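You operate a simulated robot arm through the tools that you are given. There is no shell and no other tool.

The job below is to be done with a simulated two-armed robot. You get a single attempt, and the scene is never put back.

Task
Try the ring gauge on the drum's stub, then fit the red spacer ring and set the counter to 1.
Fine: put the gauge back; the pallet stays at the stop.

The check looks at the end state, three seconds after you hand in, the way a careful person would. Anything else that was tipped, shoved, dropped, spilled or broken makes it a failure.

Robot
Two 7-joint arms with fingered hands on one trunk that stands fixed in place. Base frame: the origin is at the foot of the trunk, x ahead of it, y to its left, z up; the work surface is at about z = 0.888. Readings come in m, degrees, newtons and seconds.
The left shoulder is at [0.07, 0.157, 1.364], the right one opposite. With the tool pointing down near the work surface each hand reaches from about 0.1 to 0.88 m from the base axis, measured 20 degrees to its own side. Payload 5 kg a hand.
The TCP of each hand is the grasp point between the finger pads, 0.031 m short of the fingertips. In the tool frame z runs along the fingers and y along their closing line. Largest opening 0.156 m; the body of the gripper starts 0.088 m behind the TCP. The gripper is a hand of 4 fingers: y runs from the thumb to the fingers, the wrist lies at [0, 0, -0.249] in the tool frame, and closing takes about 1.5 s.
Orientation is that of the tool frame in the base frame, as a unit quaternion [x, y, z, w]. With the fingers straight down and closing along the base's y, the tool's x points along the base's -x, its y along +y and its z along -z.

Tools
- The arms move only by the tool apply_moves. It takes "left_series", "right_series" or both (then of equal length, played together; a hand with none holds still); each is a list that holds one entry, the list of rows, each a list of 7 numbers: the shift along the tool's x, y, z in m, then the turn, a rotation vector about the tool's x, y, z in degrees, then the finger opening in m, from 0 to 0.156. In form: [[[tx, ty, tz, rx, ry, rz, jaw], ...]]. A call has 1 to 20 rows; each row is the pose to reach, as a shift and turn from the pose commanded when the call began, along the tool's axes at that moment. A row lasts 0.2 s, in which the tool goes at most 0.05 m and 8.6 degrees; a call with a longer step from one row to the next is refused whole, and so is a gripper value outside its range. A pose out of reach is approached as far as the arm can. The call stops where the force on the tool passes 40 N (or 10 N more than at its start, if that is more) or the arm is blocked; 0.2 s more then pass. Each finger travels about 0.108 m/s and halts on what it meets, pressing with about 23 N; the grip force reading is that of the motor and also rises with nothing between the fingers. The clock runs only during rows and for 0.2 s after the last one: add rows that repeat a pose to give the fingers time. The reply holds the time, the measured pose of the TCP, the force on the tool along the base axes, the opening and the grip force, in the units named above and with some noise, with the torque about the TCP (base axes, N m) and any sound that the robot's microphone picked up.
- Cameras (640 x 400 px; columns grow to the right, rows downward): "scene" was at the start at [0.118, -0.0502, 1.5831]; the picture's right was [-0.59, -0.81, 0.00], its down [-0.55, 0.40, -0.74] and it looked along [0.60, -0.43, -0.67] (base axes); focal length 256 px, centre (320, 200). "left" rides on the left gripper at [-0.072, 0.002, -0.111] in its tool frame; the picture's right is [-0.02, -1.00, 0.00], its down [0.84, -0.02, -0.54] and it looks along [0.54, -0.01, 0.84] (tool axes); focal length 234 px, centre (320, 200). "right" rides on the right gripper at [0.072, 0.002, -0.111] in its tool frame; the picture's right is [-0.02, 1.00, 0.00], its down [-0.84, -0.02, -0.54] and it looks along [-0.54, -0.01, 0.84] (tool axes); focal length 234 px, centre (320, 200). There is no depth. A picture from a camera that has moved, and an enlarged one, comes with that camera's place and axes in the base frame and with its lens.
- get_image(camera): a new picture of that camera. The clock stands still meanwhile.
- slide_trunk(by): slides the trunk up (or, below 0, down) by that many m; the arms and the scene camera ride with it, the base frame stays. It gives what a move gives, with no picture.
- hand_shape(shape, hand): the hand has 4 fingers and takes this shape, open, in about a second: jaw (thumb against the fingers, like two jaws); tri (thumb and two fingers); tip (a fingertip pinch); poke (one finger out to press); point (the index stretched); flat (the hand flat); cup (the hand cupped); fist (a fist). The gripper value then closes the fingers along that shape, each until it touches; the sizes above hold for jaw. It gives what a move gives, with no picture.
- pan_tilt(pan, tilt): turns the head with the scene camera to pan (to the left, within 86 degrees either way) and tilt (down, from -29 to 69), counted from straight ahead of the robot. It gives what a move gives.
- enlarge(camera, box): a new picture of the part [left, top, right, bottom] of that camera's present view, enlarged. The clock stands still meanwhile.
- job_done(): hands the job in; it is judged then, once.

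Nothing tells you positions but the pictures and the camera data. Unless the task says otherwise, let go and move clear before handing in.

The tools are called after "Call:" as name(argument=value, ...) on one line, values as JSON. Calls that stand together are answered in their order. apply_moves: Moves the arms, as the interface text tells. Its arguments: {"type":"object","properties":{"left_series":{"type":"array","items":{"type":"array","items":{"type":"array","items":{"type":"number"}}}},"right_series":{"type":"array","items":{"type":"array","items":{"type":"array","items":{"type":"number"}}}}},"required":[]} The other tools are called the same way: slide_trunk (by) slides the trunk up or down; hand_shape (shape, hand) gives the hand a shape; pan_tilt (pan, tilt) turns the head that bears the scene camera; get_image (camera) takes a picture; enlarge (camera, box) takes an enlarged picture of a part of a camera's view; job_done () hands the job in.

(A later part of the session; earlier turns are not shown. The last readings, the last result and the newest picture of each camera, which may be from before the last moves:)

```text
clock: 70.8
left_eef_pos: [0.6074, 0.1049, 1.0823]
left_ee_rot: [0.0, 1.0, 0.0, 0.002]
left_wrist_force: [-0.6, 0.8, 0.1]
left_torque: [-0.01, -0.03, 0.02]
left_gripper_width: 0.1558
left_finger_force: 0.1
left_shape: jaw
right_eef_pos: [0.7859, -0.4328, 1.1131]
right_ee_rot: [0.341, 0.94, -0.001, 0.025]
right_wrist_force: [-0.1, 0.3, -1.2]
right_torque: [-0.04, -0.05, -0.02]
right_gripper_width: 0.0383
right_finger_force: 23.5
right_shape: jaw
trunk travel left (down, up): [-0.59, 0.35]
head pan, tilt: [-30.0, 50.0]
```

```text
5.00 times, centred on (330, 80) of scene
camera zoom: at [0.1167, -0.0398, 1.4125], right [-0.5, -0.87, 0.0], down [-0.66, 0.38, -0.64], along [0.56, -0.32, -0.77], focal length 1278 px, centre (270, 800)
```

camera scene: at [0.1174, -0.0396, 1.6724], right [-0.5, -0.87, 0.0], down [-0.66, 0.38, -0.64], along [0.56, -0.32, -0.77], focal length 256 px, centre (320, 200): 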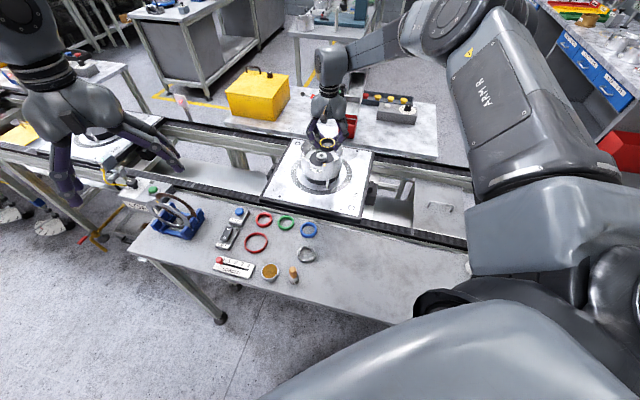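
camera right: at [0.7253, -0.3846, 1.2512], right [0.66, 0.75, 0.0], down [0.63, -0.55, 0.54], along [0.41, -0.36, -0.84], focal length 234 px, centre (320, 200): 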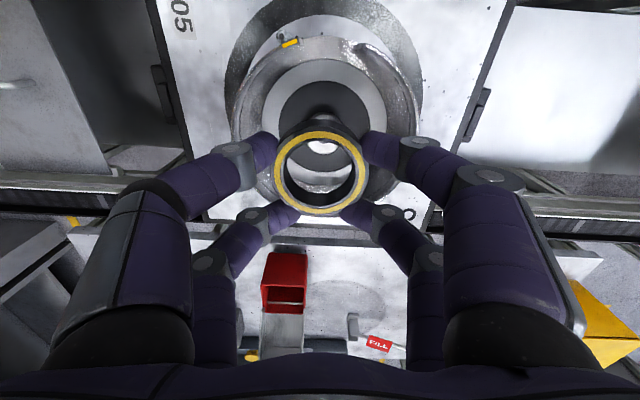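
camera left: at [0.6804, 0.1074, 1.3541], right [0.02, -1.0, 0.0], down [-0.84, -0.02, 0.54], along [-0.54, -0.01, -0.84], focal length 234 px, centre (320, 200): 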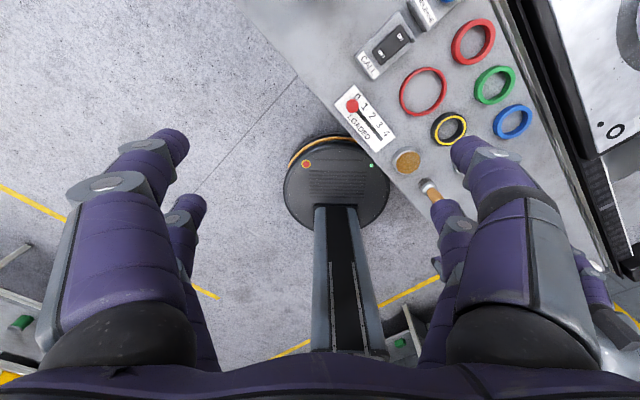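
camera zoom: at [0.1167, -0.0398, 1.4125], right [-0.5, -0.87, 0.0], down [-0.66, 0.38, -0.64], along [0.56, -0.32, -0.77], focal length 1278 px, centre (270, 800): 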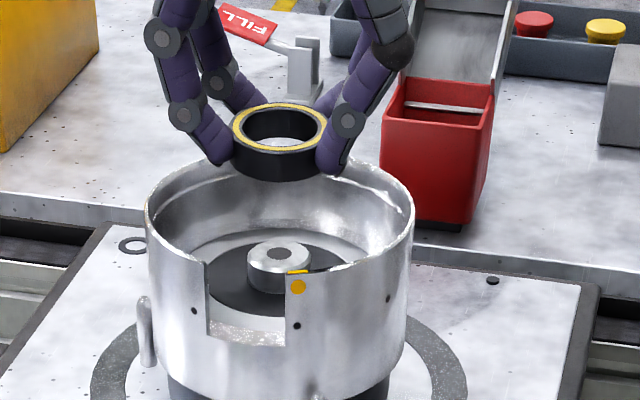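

Wrist and scene views both put the gauge over the stub within about 1–2 mm. I'll descend partway into the cup and recheck.

Call:
apply_moves(right_series=[[[0.0006, -0.0002, 0.012, 0, 0, 0, 0.03], [0.0012, -0.0004, 0.025, 0, 0, 0, 0.03], [0.0019, -0.00065, 0.038, 0, 0, 0, 0.03], [0.0019, -0.00065, 0.038, 0, 0, 0, 0.03]]])

Call:
enlarge(camera="right", box=[220, 80, 420, 240])

Call:
enlarge(camera="scene", box=[290, 60, 370, 120])

```text
clock: 71.8
left_eef_pos: [0.6072, 0.1048, 1.0828]
left_ee_rot: [0.0, 1.0, 0.0, 0.0]
left_wrist_force: [-0.6, 0.1, 0.2]
left_torque: [0.0, -0.01, -0.02]
left_gripper_width: 0.1557
left_finger_force: 0.0
left_shape: jaw
right_eef_pos: [0.7849, -0.4348, 1.0743]
right_ee_rot: [0.342, 0.939, -0.001, 0.027]
right_wrist_force: [0.1, 0.6, -1.4]
right_torque: [-0.02, -0.02, 0.03]
right_gripper_width: 0.0383
right_finger_force: 22.7
right_shape: jaw
trunk travel left (down, up): [-0.59, 0.35]
head pan, tilt: [-30.0, 50.0]
```

```text
2.50 times, centred on (320, 160) of right
camera zoom: at [0.7241, -0.3837, 1.1825], right [0.66, 0.75, 0.02], down [0.6, -0.54, 0.59], along [0.45, -0.38, -0.81], focal length 585 px, centre (320, 300)
```

zoom: 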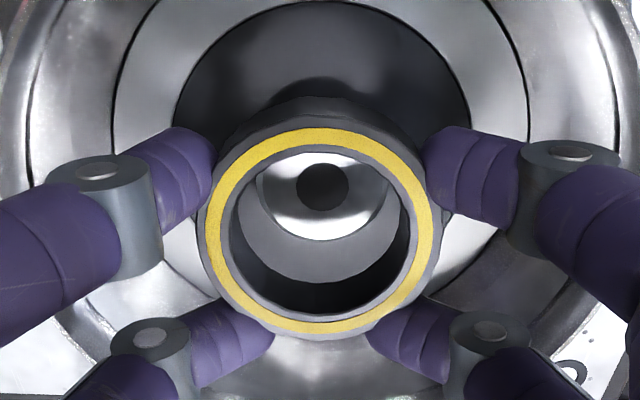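

```text
6.67 times, centred on (330, 90) of scene
camera zoom: at [0.1173, -0.0399, 1.4124], right [-0.5, -0.87, 0.0], down [-0.66, 0.38, -0.64], along [0.56, -0.32, -0.77], focal length 1704 px, centre (253, 933)
```

zoom: 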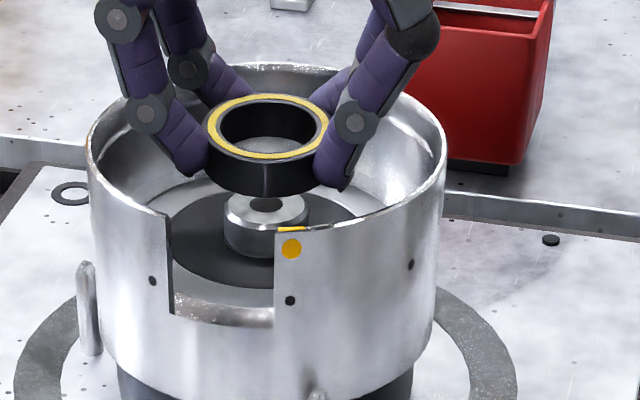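

Call:
apply_moves(right_series=[[[0.0009, 0.0006, 0.004, 0, 0, 0, 0.03], [0.0012, 0.0006, 0.009, 0, 0, 0, 0.03], [0.0014, 0.0005, 0.0135, 0, 0, 0, 0.03], [0.0016, 0.0004, 0.018, 0, 0, 0, 0.03], [0.0016, 0.0004, 0.018, 0, 0, 0, 0.03]]])

Call:
enlarge(camera="right", box=[260, 120, 380, 220])

Call:
enlarge(camera="scene", box=[300, 70, 360, 115])

```text
clock: 73.0
left_eef_pos: [0.6084, 0.1044, 1.082]
left_ee_rot: [0.0, 1.0, 0.0, 0.0]
left_wrist_force: [-0.5, 0.4, -0.2]
left_torque: [0.04, 0.0, -0.01]
left_gripper_width: 0.156
left_finger_force: 0.1
left_shape: jaw
right_eef_pos: [0.7856, -0.4328, 1.0563]
right_ee_rot: [0.342, 0.939, -0.001, 0.026]
right_wrist_force: [0.1, -0.1, -1.7]
right_torque: [-0.03, -0.03, 0.01]
right_gripper_width: 0.0385
right_finger_force: 23.2
right_shape: jaw
trunk travel left (down, up): [-0.59, 0.35]
head pan, tilt: [-30.0, 50.0]
```

```text
4.00 times, centred on (320, 170) of right
camera zoom: at [0.7245, -0.3822, 1.1645], right [0.66, 0.75, 0.02], down [0.6, -0.54, 0.59], along [0.45, -0.38, -0.81], focal length 937 px, centre (320, 320)
```

zoom: 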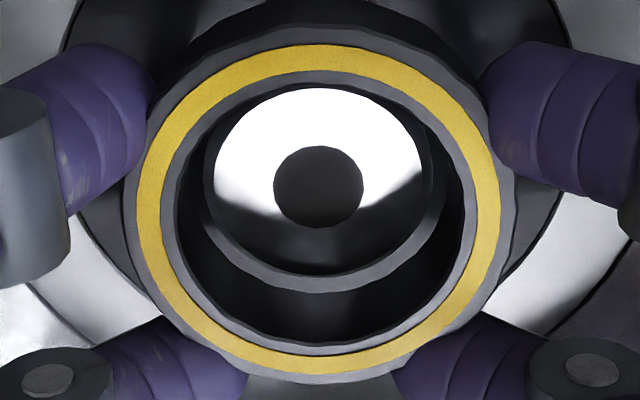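

```text
8.89 times, centred on (330, 92) of scene
camera zoom: at [0.1174, -0.0399, 1.4124], right [-0.5, -0.87, 0.0], down [-0.66, 0.38, -0.64], along [0.56, -0.32, -0.77], focal length 2272 px, centre (231, 1156)
```

zoom: 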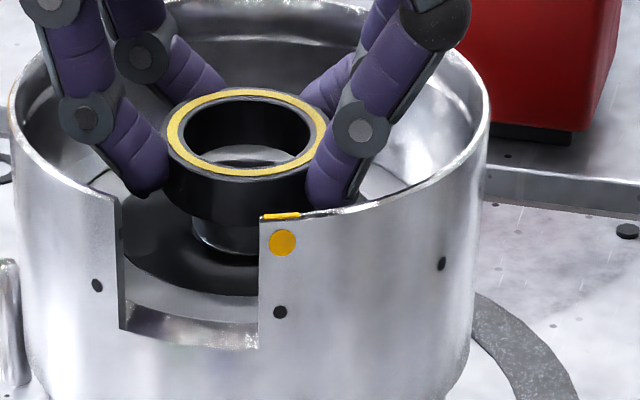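

The stub is centred in the bore. I'm lowering the gauge onto it in small steps.

Call:
apply_moves(right_series=[[[0.0002, 0.0, 0.003, 0, 0, 0, 0.03], [0.0003, -0.0001, 0.006, 0, 0, 0, 0.03], [0.0004, -0.0001, 0.009, 0, 0, 0, 0.03], [0.0005, -0.0002, 0.011, 0, 0, 0, 0.03], [0.0005, -0.0002, 0.011, 0, 0, 0, 0.03]]])

Call:
enlarge(camera="right", box=[260, 120, 380, 220])

Call:
enlarge(camera="scene", box=[300, 70, 360, 115])

```text
clock: 74.2
left_eef_pos: [0.606, 0.1059, 1.0853]
left_ee_rot: [-0.001, 1.0, 0.0, 0.002]
left_wrist_force: [0.2, 0.1, 0.7]
left_torque: [-0.03, 0.0, -0.01]
left_gripper_width: 0.1559
left_finger_force: 0.0
left_shape: jaw
right_eef_pos: [0.7847, -0.4327, 1.0507]
right_ee_rot: [0.343, 0.939, 0.0, 0.03]
right_wrist_force: [8.5, -6.8, 25.4]
right_torque: [-0.42, -0.34, 0.03]
right_gripper_width: 0.039
right_finger_force: 23.0
right_shape: jaw
trunk travel left (down, up): [-0.59, 0.35]
head pan, tilt: [-30.0, 50.0]
```

```text
4.00 times, centred on (320, 170) of right
camera zoom: at [0.7228, -0.3817, 1.1586], right [0.66, 0.75, 0.02], down [0.6, -0.54, 0.59], along [0.45, -0.38, -0.81], focal length 937 px, centre (320, 320)
```

zoom: 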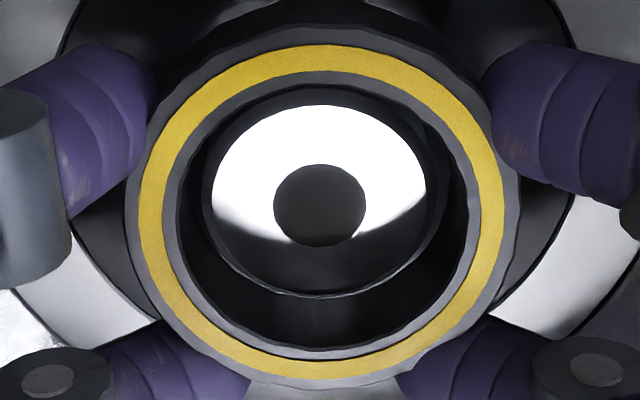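

```text
8.89 times, centred on (330, 92) of scene
camera zoom: at [0.1149, -0.0387, 1.413], right [-0.5, -0.87, 0.0], down [-0.66, 0.38, -0.64], along [0.56, -0.32, -0.76], focal length 2272 px, centre (231, 1156)
```

zoom: 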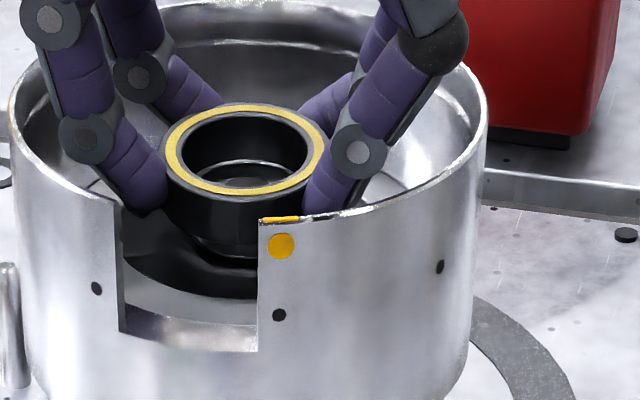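

The gauge is engaged on the stub but meeting 25 N, with a sideways push showing the ring sits slightly toward the robot. I'll ease off, shift about 2 mm outward and try again.

Call:
apply_moves(right_series=[[[0, 0, -0.006, 0, 0, 0, 0.03], [-0.002, 0, -0.006, 0, 0, 0, 0.03], [-0.002, 0, -0.003, 0, 0, 0, 0.03], [-0.002, 0, 0.0, 0, 0, 0, 0.03], [-0.002, 0, 0.0, 0, 0, 0, 0.03]]])

Call:
enlarge(camera="right", box=[200, 80, 440, 260])

Call:
enlarge(camera="scene", box=[300, 70, 360, 115])

```text
clock: 75.5
left_eef_pos: [0.6057, 0.1073, 1.0853]
left_ee_rot: [-0.001, 1.0, -0.001, 0.002]
left_wrist_force: [0.6, -0.2, -1.3]
left_torque: [-0.03, -0.01, -0.02]
left_gripper_width: 0.1559
left_finger_force: 0.1
left_shape: jaw
right_eef_pos: [0.7844, -0.4312, 1.0514]
right_ee_rot: [0.342, 0.939, -0.001, 0.029]
right_wrist_force: [-4.9, 2.3, 25.1]
right_torque: [-0.1, 0.1, -0.01]
right_gripper_width: 0.039
right_finger_force: 22.9
right_shape: jaw
trunk travel left (down, up): [-0.59, 0.35]
head pan, tilt: [-30.0, 50.0]
```

```text
2.22 times, centred on (320, 170) of right
camera zoom: at [0.7226, -0.3811, 1.1587], right [0.66, 0.75, 0.02], down [0.6, -0.54, 0.59], along [0.45, -0.38, -0.81], focal length 520 px, centre (320, 267)
```

zoom: 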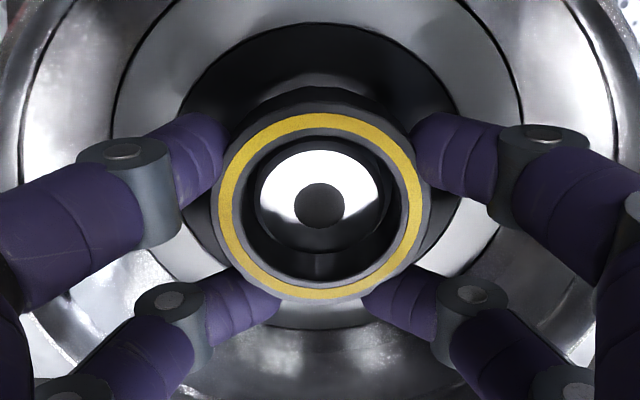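

```text
8.89 times, centred on (330, 92) of scene
camera zoom: at [0.1128, -0.0374, 1.4131], right [-0.5, -0.87, 0.0], down [-0.66, 0.38, -0.65], along [0.56, -0.32, -0.76], focal length 2272 px, centre (231, 1156)
```

zoom: 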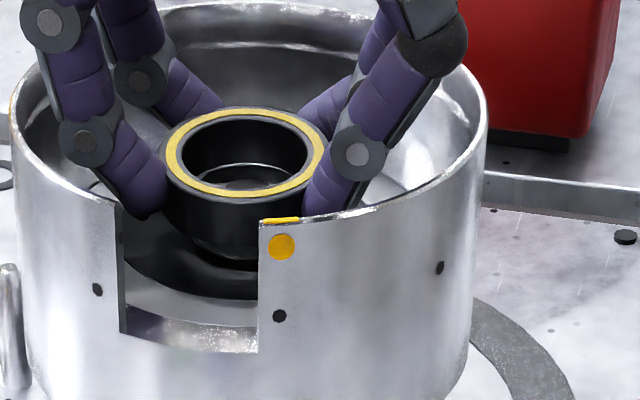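

The vertical stop is at the same height both times while the sideways force flips, so the bore fits closely and the 3° tilt is probably jamming it. I'll reduce the tilt to about 1°, centre between the two positions and lower again.

Call:
apply_moves(right_series=[[[0.0, 0, -0.008, 0, 0, 0, 0.03], [-0.0006, 0, -0.01, 0.65, 1.9, 0, 0.03], [-0.0006, 0, -0.01, 0.65, 1.9, 0, 0.03]]])

Call:
enlarge(camera="right", box=[260, 120, 380, 220])

Call:
enlarge(camera="scene", box=[300, 70, 360, 115])

```text
clock: 76.2
left_eef_pos: [0.6074, 0.1057, 1.0838]
left_ee_rot: [0.0, 1.0, 0.0, 0.001]
left_wrist_force: [-0.2, -0.1, -0.6]
left_torque: [-0.06, -0.03, 0.03]
left_gripper_width: 0.156
left_finger_force: 0.1
left_shape: jaw
right_eef_pos: [0.7865, -0.4338, 1.0574]
right_ee_rot: [0.342, 0.94, -0.002, 0.009]
right_wrist_force: [-0.4, 0.1, -2.4]
right_torque: [-0.01, -0.04, -0.04]
right_gripper_width: 0.0391
right_finger_force: 22.9
right_shape: jaw
trunk travel left (down, up): [-0.59, 0.35]
head pan, tilt: [-30.0, 50.0]
```

```text
4.00 times, centred on (320, 170) of right
camera zoom: at [0.7294, -0.3851, 1.1669], right [0.66, 0.75, 0.0], down [0.62, -0.55, 0.56], along [0.42, -0.37, -0.83], focal length 937 px, centre (320, 320)
```

zoom: 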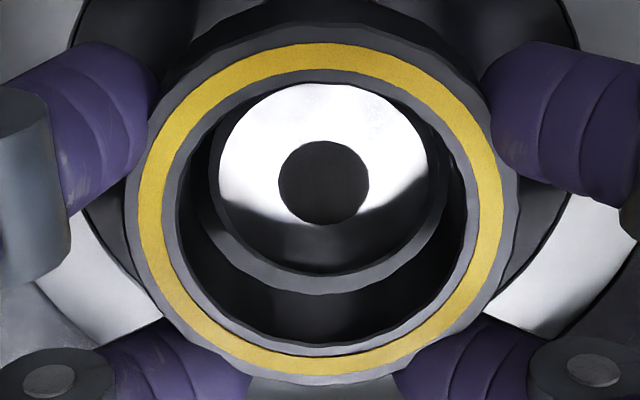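

```text
8.89 times, centred on (330, 92) of scene
camera zoom: at [0.1167, -0.0395, 1.4124], right [-0.5, -0.87, 0.0], down [-0.66, 0.38, -0.64], along [0.56, -0.32, -0.77], focal length 2272 px, centre (231, 1156)
```

zoom: 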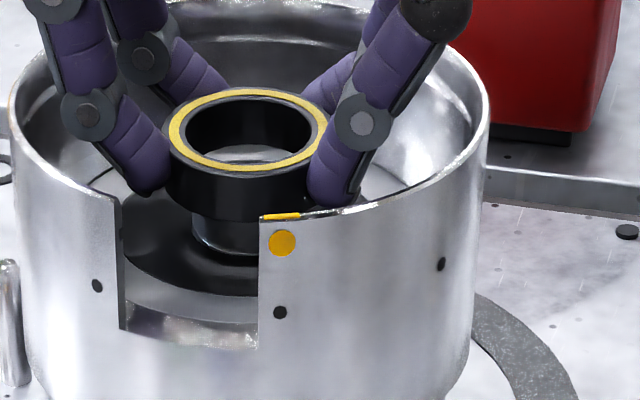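

Call:
enlarge(camera="right", box=[288, 134, 354, 200])

Call:
enlarge(camera="scene", box=[312, 76, 346, 102])

```text
6.06 times, centred on (321, 167) of right
camera zoom: at [0.7294, -0.3851, 1.1669], right [0.66, 0.75, 0.0], down [0.62, -0.55, 0.56], along [0.42, -0.37, -0.83], focal length 1419 px, centre (314, 400)
```

zoom: 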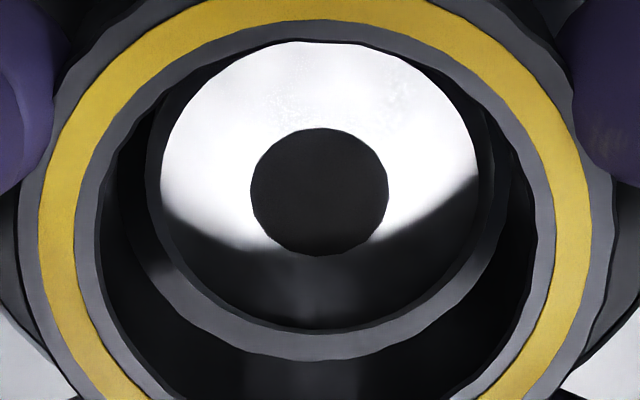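

```text
15.38 times, centred on (329, 89) of scene
camera zoom: at [0.1167, -0.0395, 1.4124], right [-0.5, -0.87, 0.0], down [-0.66, 0.38, -0.64], along [0.56, -0.32, -0.77], focal length 3933 px, centre (182, 1908)
```

zoom: 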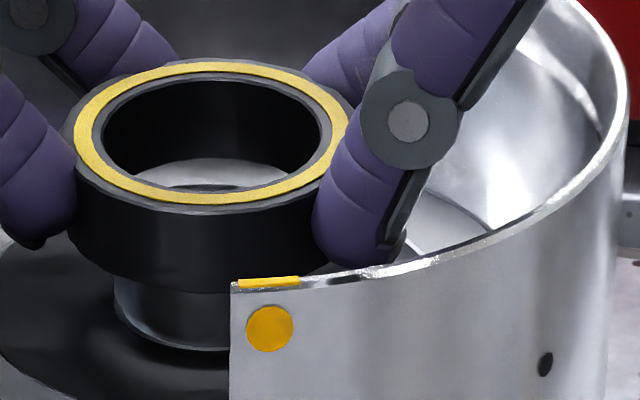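

Now I can see the gap between bore and stub. The ring needs about 1.5 mm outward and 0.8 mm sideways, and it hadn't gone onto the stub before. I'll correct that and lower.

Call:
apply_moves(right_series=[[[-0.0015, -0.0008, 0.0, 0, 0, 0, 0.03], [-0.0015, -0.0008, 0.003, 0, 0, 0, 0.03], [-0.0014, -0.0008, 0.006, 0, 0, 0, 0.03], [-0.0014, -0.0008, 0.009, 0, 0, 0, 0.03], [-0.0014, -0.0008, 0.009, 0, 0, 0, 0.03]]])

Call:
enlarge(camera="right", box=[288, 134, 354, 200])

Call:
enlarge(camera="scene", box=[312, 76, 346, 102])

```text
clock: 77.5
left_eef_pos: [0.6062, 0.1062, 1.0829]
left_ee_rot: [0.0, 1.0, -0.001, 0.001]
left_wrist_force: [0.0, -0.6, 0.1]
left_torque: [0.01, -0.01, 0.02]
left_gripper_width: 0.1561
left_finger_force: 0.0
left_shape: jaw
right_eef_pos: [0.7882, -0.4349, 1.0519]
right_ee_rot: [0.343, 0.939, -0.001, 0.011]
right_wrist_force: [3.4, -4.0, 15.6]
right_torque: [0.05, -0.4, -0.04]
right_gripper_width: 0.0391
right_finger_force: 23.0
right_shape: jaw
trunk travel left (down, up): [-0.59, 0.35]
head pan, tilt: [-30.0, 50.0]
```

```text
6.06 times, centred on (321, 167) of right
camera zoom: at [0.7296, -0.3857, 1.1616], right [0.66, 0.75, 0.01], down [0.62, -0.55, 0.56], along [0.43, -0.37, -0.83], focal length 1419 px, centre (314, 400)
```

zoom: 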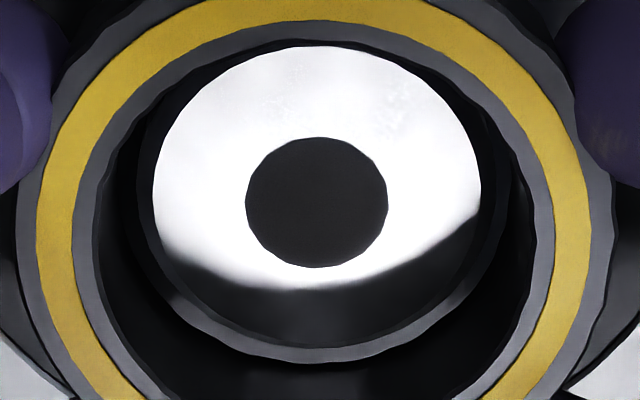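

```text
15.38 times, centred on (329, 89) of scene
camera zoom: at [0.1154, -0.0391, 1.4129], right [-0.5, -0.87, 0.0], down [-0.66, 0.38, -0.64], along [0.56, -0.32, -0.77], focal length 3933 px, centre (182, 1908)
```

zoom: 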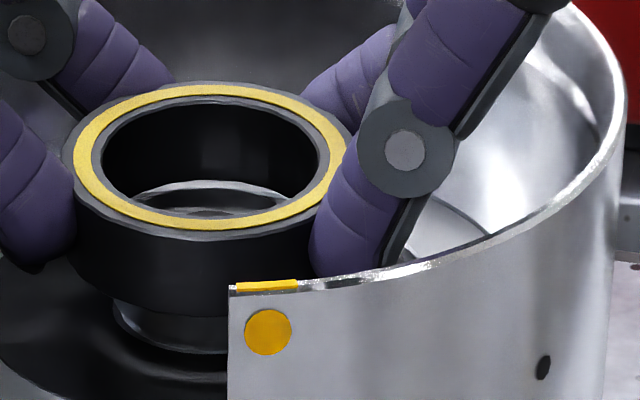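

It is still resting at stub-top level, though the views show it nearly centred. I'll do a gentle search pattern with light pressure to let it find the stub.

Call:
apply_moves(right_series=[[[0, 0, 0.002, 0, 0, 0, 0.03], [-0.0015, 0, 0.002, 0, 0, 0, 0.03], [-0.0015, 0.0015, 0.002, 0, 0, 0, 0.03], [0, 0.0015, 0.002, 0, 0, 0, 0.03], [0.0015, 0.0015, 0.002, 0, 0, 0, 0.03], [0.0015, 0, 0.002, 0, 0, 0, 0.03], [0.0015, -0.0015, 0.002, 0, 0, 0, 0.03], [0, -0.0015, 0.002, 0, 0, 0, 0.03], [-0.0015, -0.0015, 0.002, 0, 0, 0, 0.03], [-0.0015, 0, 0.002, 0, 0, 0, 0.03], [0, 0, 0.002, 0, 0, 0, 0.03]]])

Call:
enlarge(camera="right", box=[220, 80, 420, 240])

Call:
enlarge(camera="scene", box=[300, 70, 360, 115])

```text
clock: 79.8
left_eef_pos: [0.6069, 0.1064, 1.0842]
left_ee_rot: [0.0, 1.0, 0.0, 0.002]
left_wrist_force: [0.6, -0.2, -0.8]
left_torque: [-0.01, 0.02, -0.01]
left_gripper_width: 0.1557
left_finger_force: 0.1
left_shape: jaw
right_eef_pos: [0.7871, -0.4338, 1.0497]
right_ee_rot: [0.342, 0.94, 0.0, 0.011]
right_wrist_force: [9.2, -3.0, 29.7]
right_torque: [0.08, -0.71, 0.0]
right_gripper_width: 0.0397
right_finger_force: 23.1
right_shape: jaw
trunk travel left (down, up): [-0.59, 0.35]
head pan, tilt: [-30.0, 50.0]
```

```text
2.50 times, centred on (320, 160) of right
camera zoom: at [0.7284, -0.3851, 1.1599], right [0.66, 0.75, 0.01], down [0.62, -0.55, 0.56], along [0.43, -0.37, -0.83], focal length 585 px, centre (320, 300)
```

zoom: 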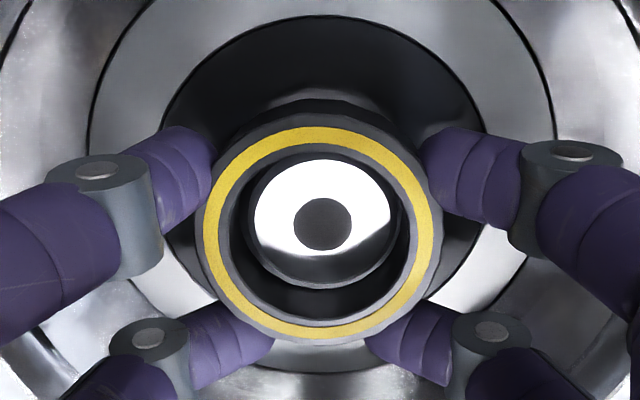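

```text
8.89 times, centred on (330, 92) of scene
camera zoom: at [0.1144, -0.0379, 1.4128], right [-0.5, -0.87, 0.0], down [-0.66, 0.38, -0.64], along [0.56, -0.32, -0.76], focal length 2272 px, centre (231, 1156)
```

zoom: 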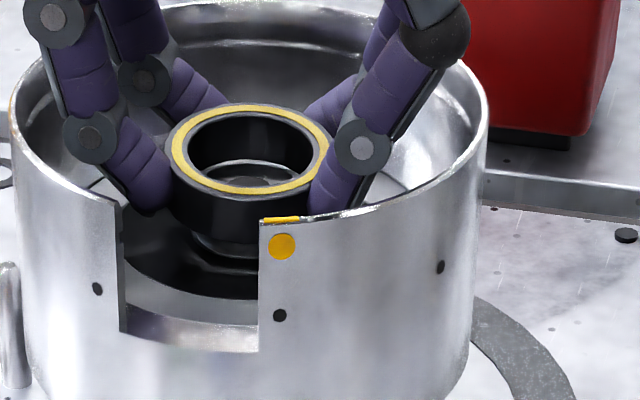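

Call:
enlarge(camera="right", box=[288, 134, 354, 200])

Call:
enlarge(camera="scene", box=[316, 80, 340, 98])

```text
6.06 times, centred on (321, 167) of right
camera zoom: at [0.7284, -0.3851, 1.1599], right [0.66, 0.75, 0.01], down [0.62, -0.55, 0.56], along [0.43, -0.37, -0.83], focal length 1419 px, centre (314, 400)
```

zoom: 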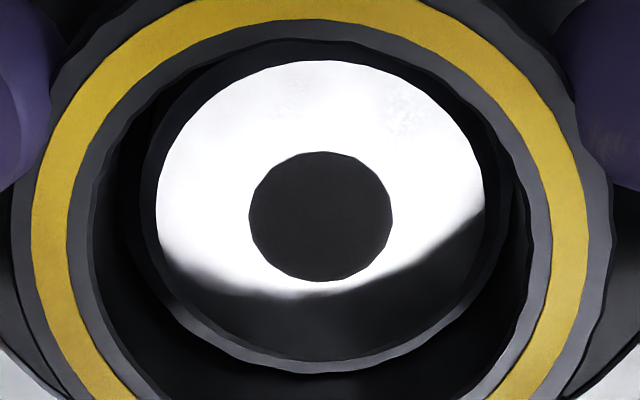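

```text
16.00 times, centred on (328, 89) of scene
camera zoom: at [0.1144, -0.0379, 1.4128], right [-0.5, -0.87, 0.0], down [-0.66, 0.38, -0.64], along [0.56, -0.32, -0.76], focal length 4090 px, centre (192, 1976)
```

zoom: 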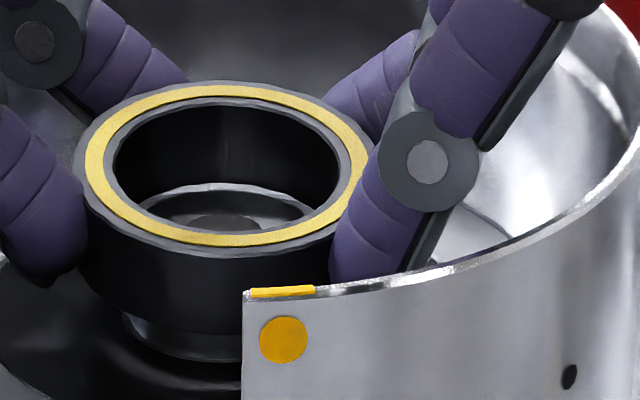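

Call:
apply_moves(right_series=[[[0, 0, -0.01, 0, 0, 0, 0.03], [-0.0005, 0.002, -0.01, 0, 0, 0, 0.03], [-0.0005, 0.002, -0.006, 0, 0, 0, 0.03], [-0.0005, 0.002, -0.003, 0, 0, 0, 0.03], [-0.0005, 0.002, 0.0, 0, 0, 0, 0.03], [-0.0005, 0.002, 0.0, 0, 0, 0, 0.03]]])

Call:
enlarge(camera="right", box=[288, 134, 354, 200])

```text
clock: 81.2
left_eef_pos: [0.6063, 0.1051, 1.0848]
left_ee_rot: [0.0, 1.0, 0.0, 0.002]
left_wrist_force: [1.1, -0.4, -0.3]
left_torque: [-0.02, -0.01, 0.0]
left_gripper_width: 0.1556
left_finger_force: 0.0
left_shape: jaw
right_eef_pos: [0.7869, -0.4348, 1.0495]
right_ee_rot: [0.342, 0.94, 0.001, 0.012]
right_wrist_force: [0.2, -4.5, 19.7]
right_torque: [-0.01, -0.33, -0.03]
right_gripper_width: 0.0395
right_finger_force: 23.2
right_shape: jaw
trunk travel left (down, up): [-0.59, 0.35]
head pan, tilt: [-30.0, 50.0]
```

```text
6.06 times, centred on (321, 167) of right
camera zoom: at [0.7289, -0.3851, 1.1601], right [0.66, 0.75, 0.01], down [0.62, -0.55, 0.56], along [0.43, -0.37, -0.83], focal length 1419 px, centre (314, 400)
```

zoom: 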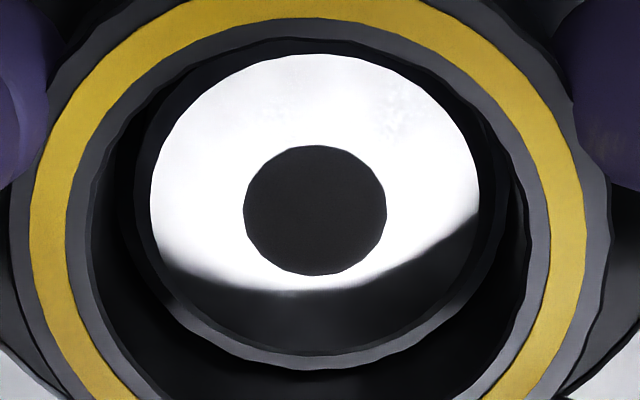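

By both views the gauge is centred on the stub and engaged about 2.5 mm, and it stops there at the same height each time. I'll take the pressure off and open the fingers slightly so it can settle on the stub freely.

Call:
apply_moves(right_series=[[[0.0003, -0.001, -0.003, 0, 0, 0, 0.03], [0.0003, -0.001, -0.003, 0, 0, 0, 0.045], [0.0003, -0.001, -0.003, 0, 0, 0, 0.052], [0.0003, -0.001, -0.003, 0, 0, 0, 0.056], [0.0003, -0.001, -0.003, 0, 0, 0, 0.056]]])

Call:
enlarge(camera="right", box=[220, 80, 420, 240])

Call:
enlarge(camera="scene", box=[300, 70, 360, 115])

```text
clock: 82.5
left_eef_pos: [0.6082, 0.1061, 1.083]
left_ee_rot: [0.001, 1.0, 0.0, 0.0]
left_wrist_force: [0.3, 0.0, -0.6]
left_torque: [0.01, 0.01, 0.02]
left_gripper_width: 0.1561
left_finger_force: 0.0
left_shape: jaw
right_eef_pos: [0.7892, -0.4351, 1.0476]
right_ee_rot: [0.342, 0.94, -0.001, 0.009]
right_wrist_force: [-0.3, 0.0, 0.2]
right_torque: [-0.03, 0.03, 0.02]
right_gripper_width: 0.0553
right_finger_force: 0.0
right_shape: jaw
trunk travel left (down, up): [-0.59, 0.35]
head pan, tilt: [-30.0, 50.0]
```

```text
2.50 times, centred on (320, 160) of right
camera zoom: at [0.7312, -0.3856, 1.1585], right [0.66, 0.75, 0.0], down [0.62, -0.55, 0.56], along [0.42, -0.37, -0.83], focal length 585 px, centre (320, 300)
```

zoom: 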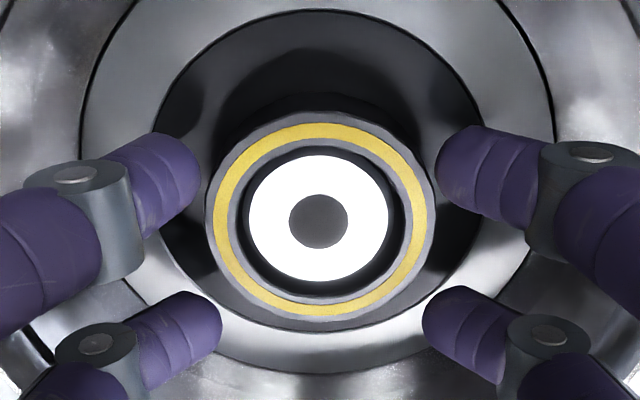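

```text
8.89 times, centred on (330, 92) of scene
camera zoom: at [0.1176, -0.04, 1.4124], right [-0.5, -0.87, 0.0], down [-0.66, 0.38, -0.64], along [0.56, -0.32, -0.77], focal length 2272 px, centre (231, 1156)
```

zoom: 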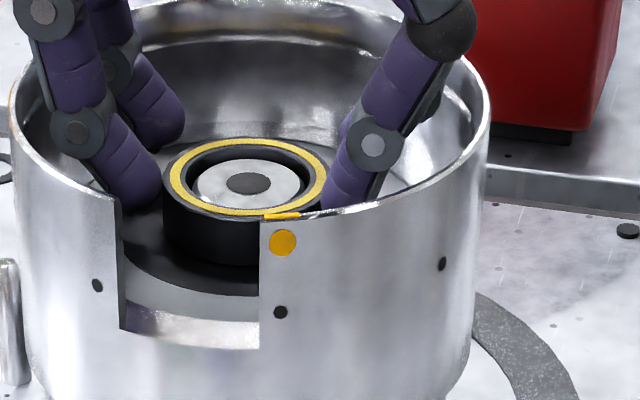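

The gauge dropped fully onto the stub and sits around it with an even gap, so the fit is good. Next I'll lower over it, grip it again and lift it off.

Call:
apply_moves(right_series=[[[0, 0, 0, 0, 0, 0, 0.064], [0, -0.0008, 0.003, 0, 0, 0, 0.064], [0, -0.0008, 0.006, 0, 0, 0, 0.064], [0, -0.0008, 0.009, 0, 0, 0, 0.064], [0, -0.0008, 0.009, 0, 0, 0, 0.064]]])

Call:
enlarge(camera="right", box=[220, 80, 420, 240])

Call:
enlarge(camera="scene", box=[300, 70, 360, 115])

```text
clock: 83.7
left_eef_pos: [0.6089, 0.1042, 1.0829]
left_ee_rot: [0.001, 1.0, 0.0, 0.0]
left_wrist_force: [-0.3, 0.0, -0.6]
left_torque: [0.0, -0.02, 0.03]
left_gripper_width: 0.156
left_finger_force: 0.0
left_shape: jaw
right_eef_pos: [0.7888, -0.4357, 1.0395]
right_ee_rot: [0.342, 0.94, 0.0, 0.009]
right_wrist_force: [-0.3, 0.2, 0.4]
right_torque: [0.0, 0.03, 0.02]
right_gripper_width: 0.0634
right_finger_force: 0.1
right_shape: jaw
trunk travel left (down, up): [-0.59, 0.35]
head pan, tilt: [-30.0, 50.0]
```

```text
2.50 times, centred on (320, 160) of right
camera zoom: at [0.7307, -0.3865, 1.1506], right [0.66, 0.75, 0.0], down [0.62, -0.55, 0.56], along [0.42, -0.37, -0.83], focal length 585 px, centre (320, 300)
```

zoom: 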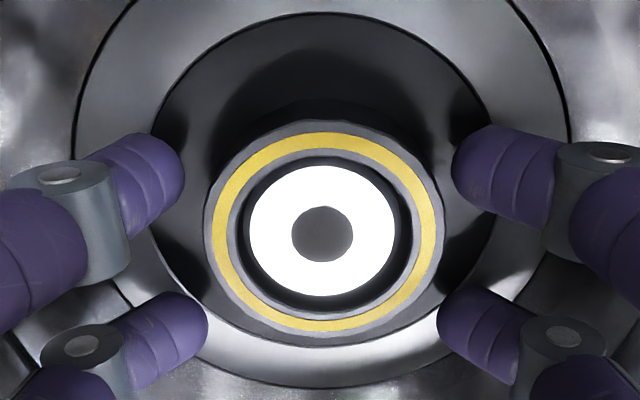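

```text
8.89 times, centred on (330, 92) of scene
camera zoom: at [0.1172, -0.0399, 1.4124], right [-0.5, -0.87, 0.0], down [-0.66, 0.38, -0.64], along [0.56, -0.32, -0.77], focal length 2272 px, centre (231, 1156)
```

zoom: 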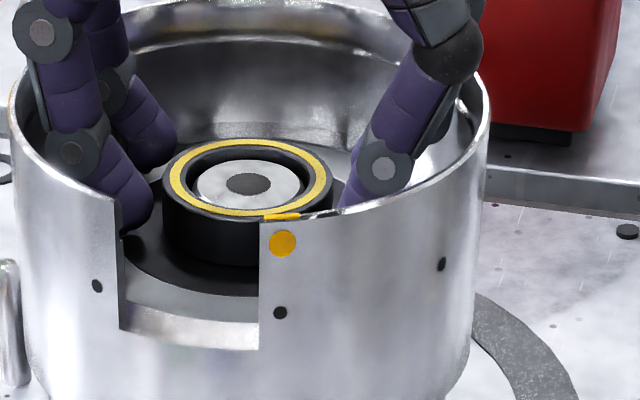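

Call:
apply_moves(right_series=[[[0, 0.0003, 0.0015, 0, 0, 0, 0.064], [0, 0.0003, 0.003, 0, 0, 0, 0.06], [0, 0.0003, 0.003, 0, 0, 0, 0.05], [0, 0.0003, 0.003, 0, 0, 0, 0.04], [0, 0.0003, 0.003, 0, 0, 0, 0.03], [0, 0.0003, 0.003, 0, 0, 0, 0.03]]])

Call:
enlarge(camera="right", box=[220, 80, 420, 240])

Call:
enlarge(camera="scene", box=[300, 70, 360, 115])

```text
clock: 85.0
left_eef_pos: [0.6074, 0.1049, 1.0828]
left_ee_rot: [-0.001, 1.0, 0.0, 0.001]
left_wrist_force: [-0.1, 0.1, 1.0]
left_torque: [0.02, -0.03, -0.01]
left_gripper_width: 0.1562
left_finger_force: 0.0
left_shape: jaw
right_eef_pos: [0.7891, -0.4358, 1.037]
right_ee_rot: [0.342, 0.94, -0.001, 0.01]
right_wrist_force: [0.8, -1.3, 4.7]
right_torque: [-0.03, 0.18, 0.01]
right_gripper_width: 0.0415
right_finger_force: 23.1
right_shape: jaw
trunk travel left (down, up): [-0.59, 0.35]
head pan, tilt: [-30.0, 50.0]
```

```text
2.50 times, centred on (320, 160) of right
camera zoom: at [0.7304, -0.3861, 1.1477], right [0.66, 0.75, 0.01], down [0.62, -0.55, 0.56], along [0.42, -0.37, -0.83], focal length 585 px, centre (320, 300)
```

zoom: 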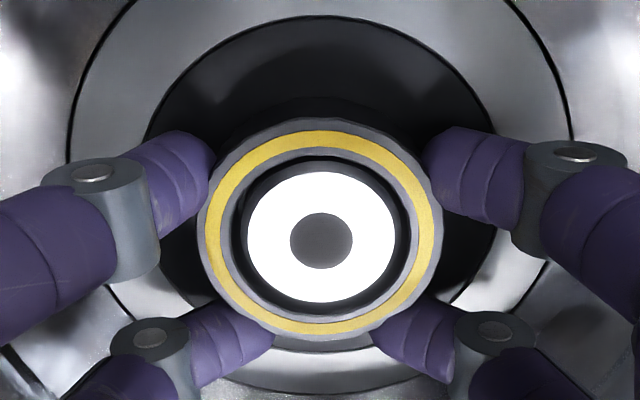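

```text
8.89 times, centred on (330, 92) of scene
camera zoom: at [0.1167, -0.0397, 1.4125], right [-0.5, -0.87, 0.0], down [-0.66, 0.38, -0.64], along [0.56, -0.32, -0.77], focal length 2272 px, centre (231, 1156)
```

zoom: 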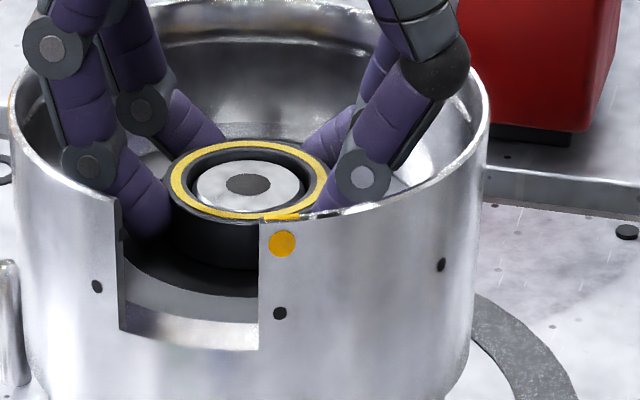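

Gripped again, with 4.7 N of light contact. I'm lifting it straight off.

Call:
apply_moves(right_series=[[[-0.0001, 0, -0.006, 0, 0, 0, 0.03], [-0.0002, 0.0001, -0.014, 0, 0, 0, 0.03], [-0.0004, 0.0001, -0.025, 0, 0, 0, 0.03], [-0.0007, 0.0002, -0.04, 0, 0, 0, 0.03], [-0.001, 0.0003, -0.06, 0, 0, 0, 0.03], [-0.0013, 0.0004, -0.08, 0, 0, 0, 0.03]]])

Call:
get_image(camera="right")

Call:
get_image(camera="scene")

```text
clock: 86.5
left_eef_pos: [0.6073, 0.1043, 1.0835]
left_ee_rot: [0.001, 1.0, 0.0, 0.001]
left_wrist_force: [-0.7, 0.8, 0.1]
left_torque: [-0.04, 0.01, -0.03]
left_gripper_width: 0.156
left_finger_force: 0.1
left_shape: jaw
right_eef_pos: [0.7848, -0.4342, 1.1178]
right_ee_rot: [0.341, 0.94, -0.001, 0.01]
right_wrist_force: [-1.0, -0.3, -1.9]
right_torque: [0.02, 0.01, 0.0]
right_gripper_width: 0.0413
right_finger_force: 22.6
right_shape: jaw
right hand out of reach, approached as far as the arm can: row 6
trunk travel left (down, up): [-0.59, 0.35]
head pan, tilt: [-30.0, 50.0]
```

```text
taken
camera right: at [0.7269, -0.3857, 1.227], right [0.66, 0.75, 0.01], down [0.62, -0.55, 0.56], along [0.42, -0.37, -0.83], focal length 234 px, centre (320, 200)
```

right: 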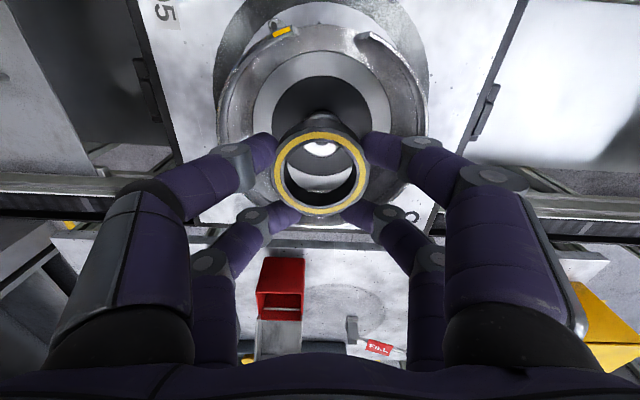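

```text
taken
camera scene: at [0.1171, -0.0398, 1.4124], right [-0.5, -0.87, 0.0], down [-0.66, 0.38, -0.64], along [0.56, -0.32, -0.77], focal length 256 px, centre (320, 200)
```

scene: 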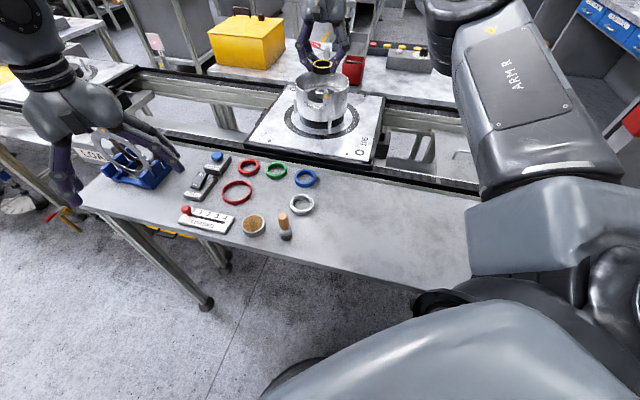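

The gauge is off the stub. I'm carrying it back to its place on the bench at the same yaw I picked it with.

Call:
apply_moves(right_series=[[[0.03, 0.005, -0.005, 0, 0.1, -6, 0.03], [0.065, 0.013, -0.005, 0, 0.2, -12, 0.03], [0.1, 0.022, 0.0, -0.05, 0.3, -18, 0.03], [0.135, 0.03, 0.0, -0.05, 0.4, -24, 0.03], [0.17, 0.038, 0.0, -0.1, 0.5, -30, 0.03], [0.21, 0.047, 0.01, -0.1, 0.6, -36, 0.03], [0.25, 0.057, 0.015, -0.15, 0.7, -42, 0.03], [0.29, 0.067, 0.02, -0.15, 0.8, -48, 0.03], [0.33, 0.077, 0.03, -0.2, 0.9, -54, 0.03], [0.3624, 0.0843, 0.045, -0.2, 1.03, -60, 0.03], [0.3624, 0.0843, 0.058, -0.2, 1.03, -60, 0.03]]])

Call:
get_image(camera="right")

Call:
get_image(camera="scene")

```text
clock: 88.8
left_eef_pos: [0.6086, 0.1044, 1.0835]
left_ee_rot: [0.0, 1.0, 0.001, 0.0]
left_wrist_force: [-0.4, -0.2, -0.8]
left_torque: [0.01, -0.02, 0.04]
left_gripper_width: 0.156
left_finger_force: 0.0
left_shape: jaw
right_eef_pos: [0.5638, -0.1379, 1.0522]
right_ee_rot: [-0.175, 0.985, 0.0, -0.001]
right_wrist_force: [-0.1, 0.1, -2.1]
right_torque: [-0.01, -0.04, -0.01]
right_gripper_width: 0.0408
right_finger_force: 23.3
right_shape: jaw
trunk travel left (down, up): [-0.59, 0.35]
head pan, tilt: [-30.0, 50.0]
```

```text
taken
camera right: at [0.4931, -0.1602, 1.1637], right [-0.32, 0.95, 0.0], down [0.8, 0.27, 0.54], along [0.51, 0.17, -0.84], focal length 234 px, centre (320, 200)
```

right: 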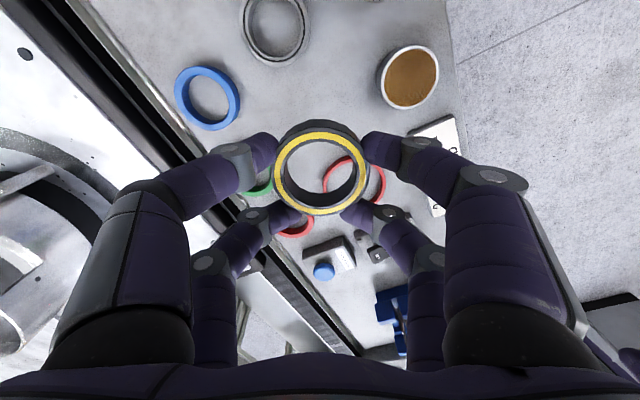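

```text
taken
camera scene: at [0.118, -0.0405, 1.4124], right [-0.5, -0.87, 0.0], down [-0.66, 0.38, -0.64], along [0.56, -0.32, -0.77], focal length 256 px, centre (320, 200)
```

scene: 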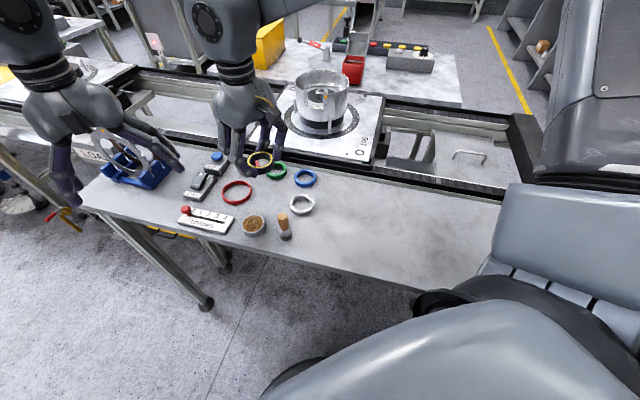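

Call:
apply_moves(right_series=[[[0.0006, 0, 0.03, 0, 0, 0, 0.03], [0.0012, 0, 0.06, 0, 0, 0, 0.03], [0.0012, 0, 0.09, 0, 0, 0, 0.03], [0.0012, 0, 0.108, 0, 0, 0, 0.03], [0.0012, 0, 0.113, 0, 0, 0, 0.03], [0.0012, 0, 0.116, 0, 0, 0, 0.03], [0.0012, 0, 0.116, 0, 0, 0, 0.03]]])

Call:
enlarge(camera="scene", box=[220, 150, 320, 225])

Call:
enlarge(camera="right", box=[200, 85, 440, 245])

```text
clock: 90.5
left_eef_pos: [0.6078, 0.1053, 1.0833]
left_ee_rot: [0.0, 1.0, 0.0, 0.001]
left_wrist_force: [0.1, 0.1, -0.5]
left_torque: [-0.03, 0.03, 0.0]
left_gripper_width: 0.1562
left_finger_force: 0.1
left_shape: jaw
right_eef_pos: [0.5616, -0.1384, 0.9371]
right_ee_rot: [-0.174, 0.985, -0.001, -0.001]
right_wrist_force: [-0.7, 0.3, -1.6]
right_torque: [-0.02, -0.03, -0.03]
right_gripper_width: 0.0408
right_finger_force: 23.4
right_shape: jaw
trunk travel left (down, up): [-0.59, 0.35]
head pan, tilt: [-30.0, 50.0]
```

```text
5.33 times, centred on (270, 188) of scene
camera zoom: at [0.1173, -0.0398, 1.4124], right [-0.5, -0.87, 0.0], down [-0.66, 0.38, -0.64], along [0.56, -0.32, -0.77], focal length 1364 px, centre (587, 267)
```

zoom: 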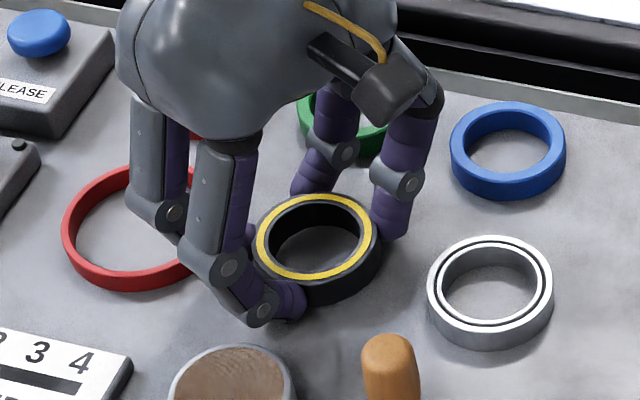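

```text
2.50 times, centred on (320, 165) of right
camera zoom: at [0.4914, -0.1613, 1.0484], right [-0.32, 0.95, 0.0], down [0.8, 0.27, 0.54], along [0.52, 0.17, -0.84], focal length 585 px, centre (320, 288)
```

zoom: 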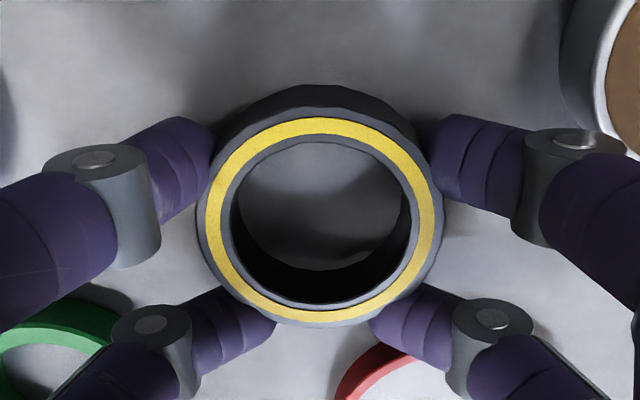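

Call:
apply_moves(right_series=[[[0, 0, 0.002, 0, 0, 0, 0.03], [0, 0, 0.0035, 0, 0, 0, 0.03], [0, 0, 0.0035, 0, 0, 0, 0.03]]])

```text
clock: 91.2
left_eef_pos: [0.6075, 0.1041, 1.0837]
left_ee_rot: [0.0, 1.0, 0.0, 0.001]
left_wrist_force: [0.4, -0.6, -0.9]
left_torque: [-0.01, -0.01, 0.0]
left_gripper_width: 0.1558
left_finger_force: 0.0
left_shape: jaw
right_eef_pos: [0.5626, -0.1386, 0.9333]
right_ee_rot: [-0.174, 0.985, 0.0, -0.001]
right_wrist_force: [-0.4, -0.1, -1.1]
right_torque: [0.0, -0.02, 0.01]
right_gripper_width: 0.0408
right_finger_force: 23.2
right_shape: jaw
trunk travel left (down, up): [-0.59, 0.35]
head pan, tilt: [-30.0, 50.0]
```

Call:
apply_moves(right_series=[[[0, 0, 0.001, 0, 0, 0, 0.042], [0, 0, 0.001, 0, 0, 0, 0.05], [0, 0, 0.001, 0, 0, 0, 0.06], [0, 0, 0.001, 0, 0, 0, 0.072], [0, 0, 0.001, 0, 0, 0, 0.073]]])

Call:
enlarge(camera="right", box=[200, 85, 440, 245])

```text
clock: 92.5
left_eef_pos: [0.607, 0.104, 1.0841]
left_ee_rot: [0.0, 1.0, 0.0, 0.001]
left_wrist_force: [0.9, -0.9, 0.2]
left_torque: [-0.02, -0.02, 0.02]
left_gripper_width: 0.1559
left_finger_force: 0.0
left_shape: jaw
right_eef_pos: [0.5621, -0.138, 0.9323]
right_ee_rot: [-0.174, 0.985, -0.001, 0.0]
right_wrist_force: [1.1, -1.1, 6.0]
right_torque: [0.08, -0.01, 0.02]
right_gripper_width: 0.0712
right_finger_force: 0.1
right_shape: jaw
trunk travel left (down, up): [-0.59, 0.35]
head pan, tilt: [-30.0, 50.0]
```

```text
2.50 times, centred on (320, 165) of right
camera zoom: at [0.4918, -0.161, 1.0443], right [-0.32, 0.95, 0.0], down [0.79, 0.27, 0.54], along [0.52, 0.17, -0.84], focal length 585 px, centre (320, 288)
```

zoom: 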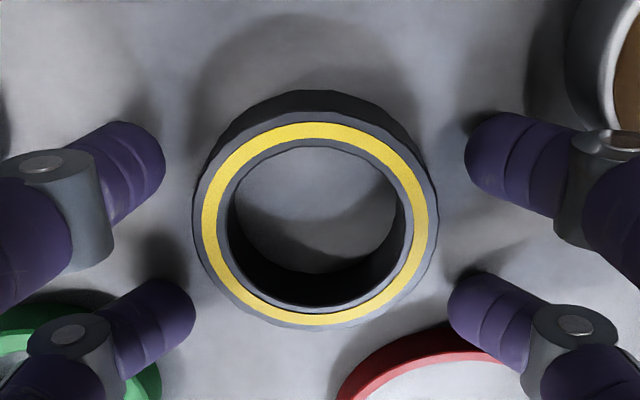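

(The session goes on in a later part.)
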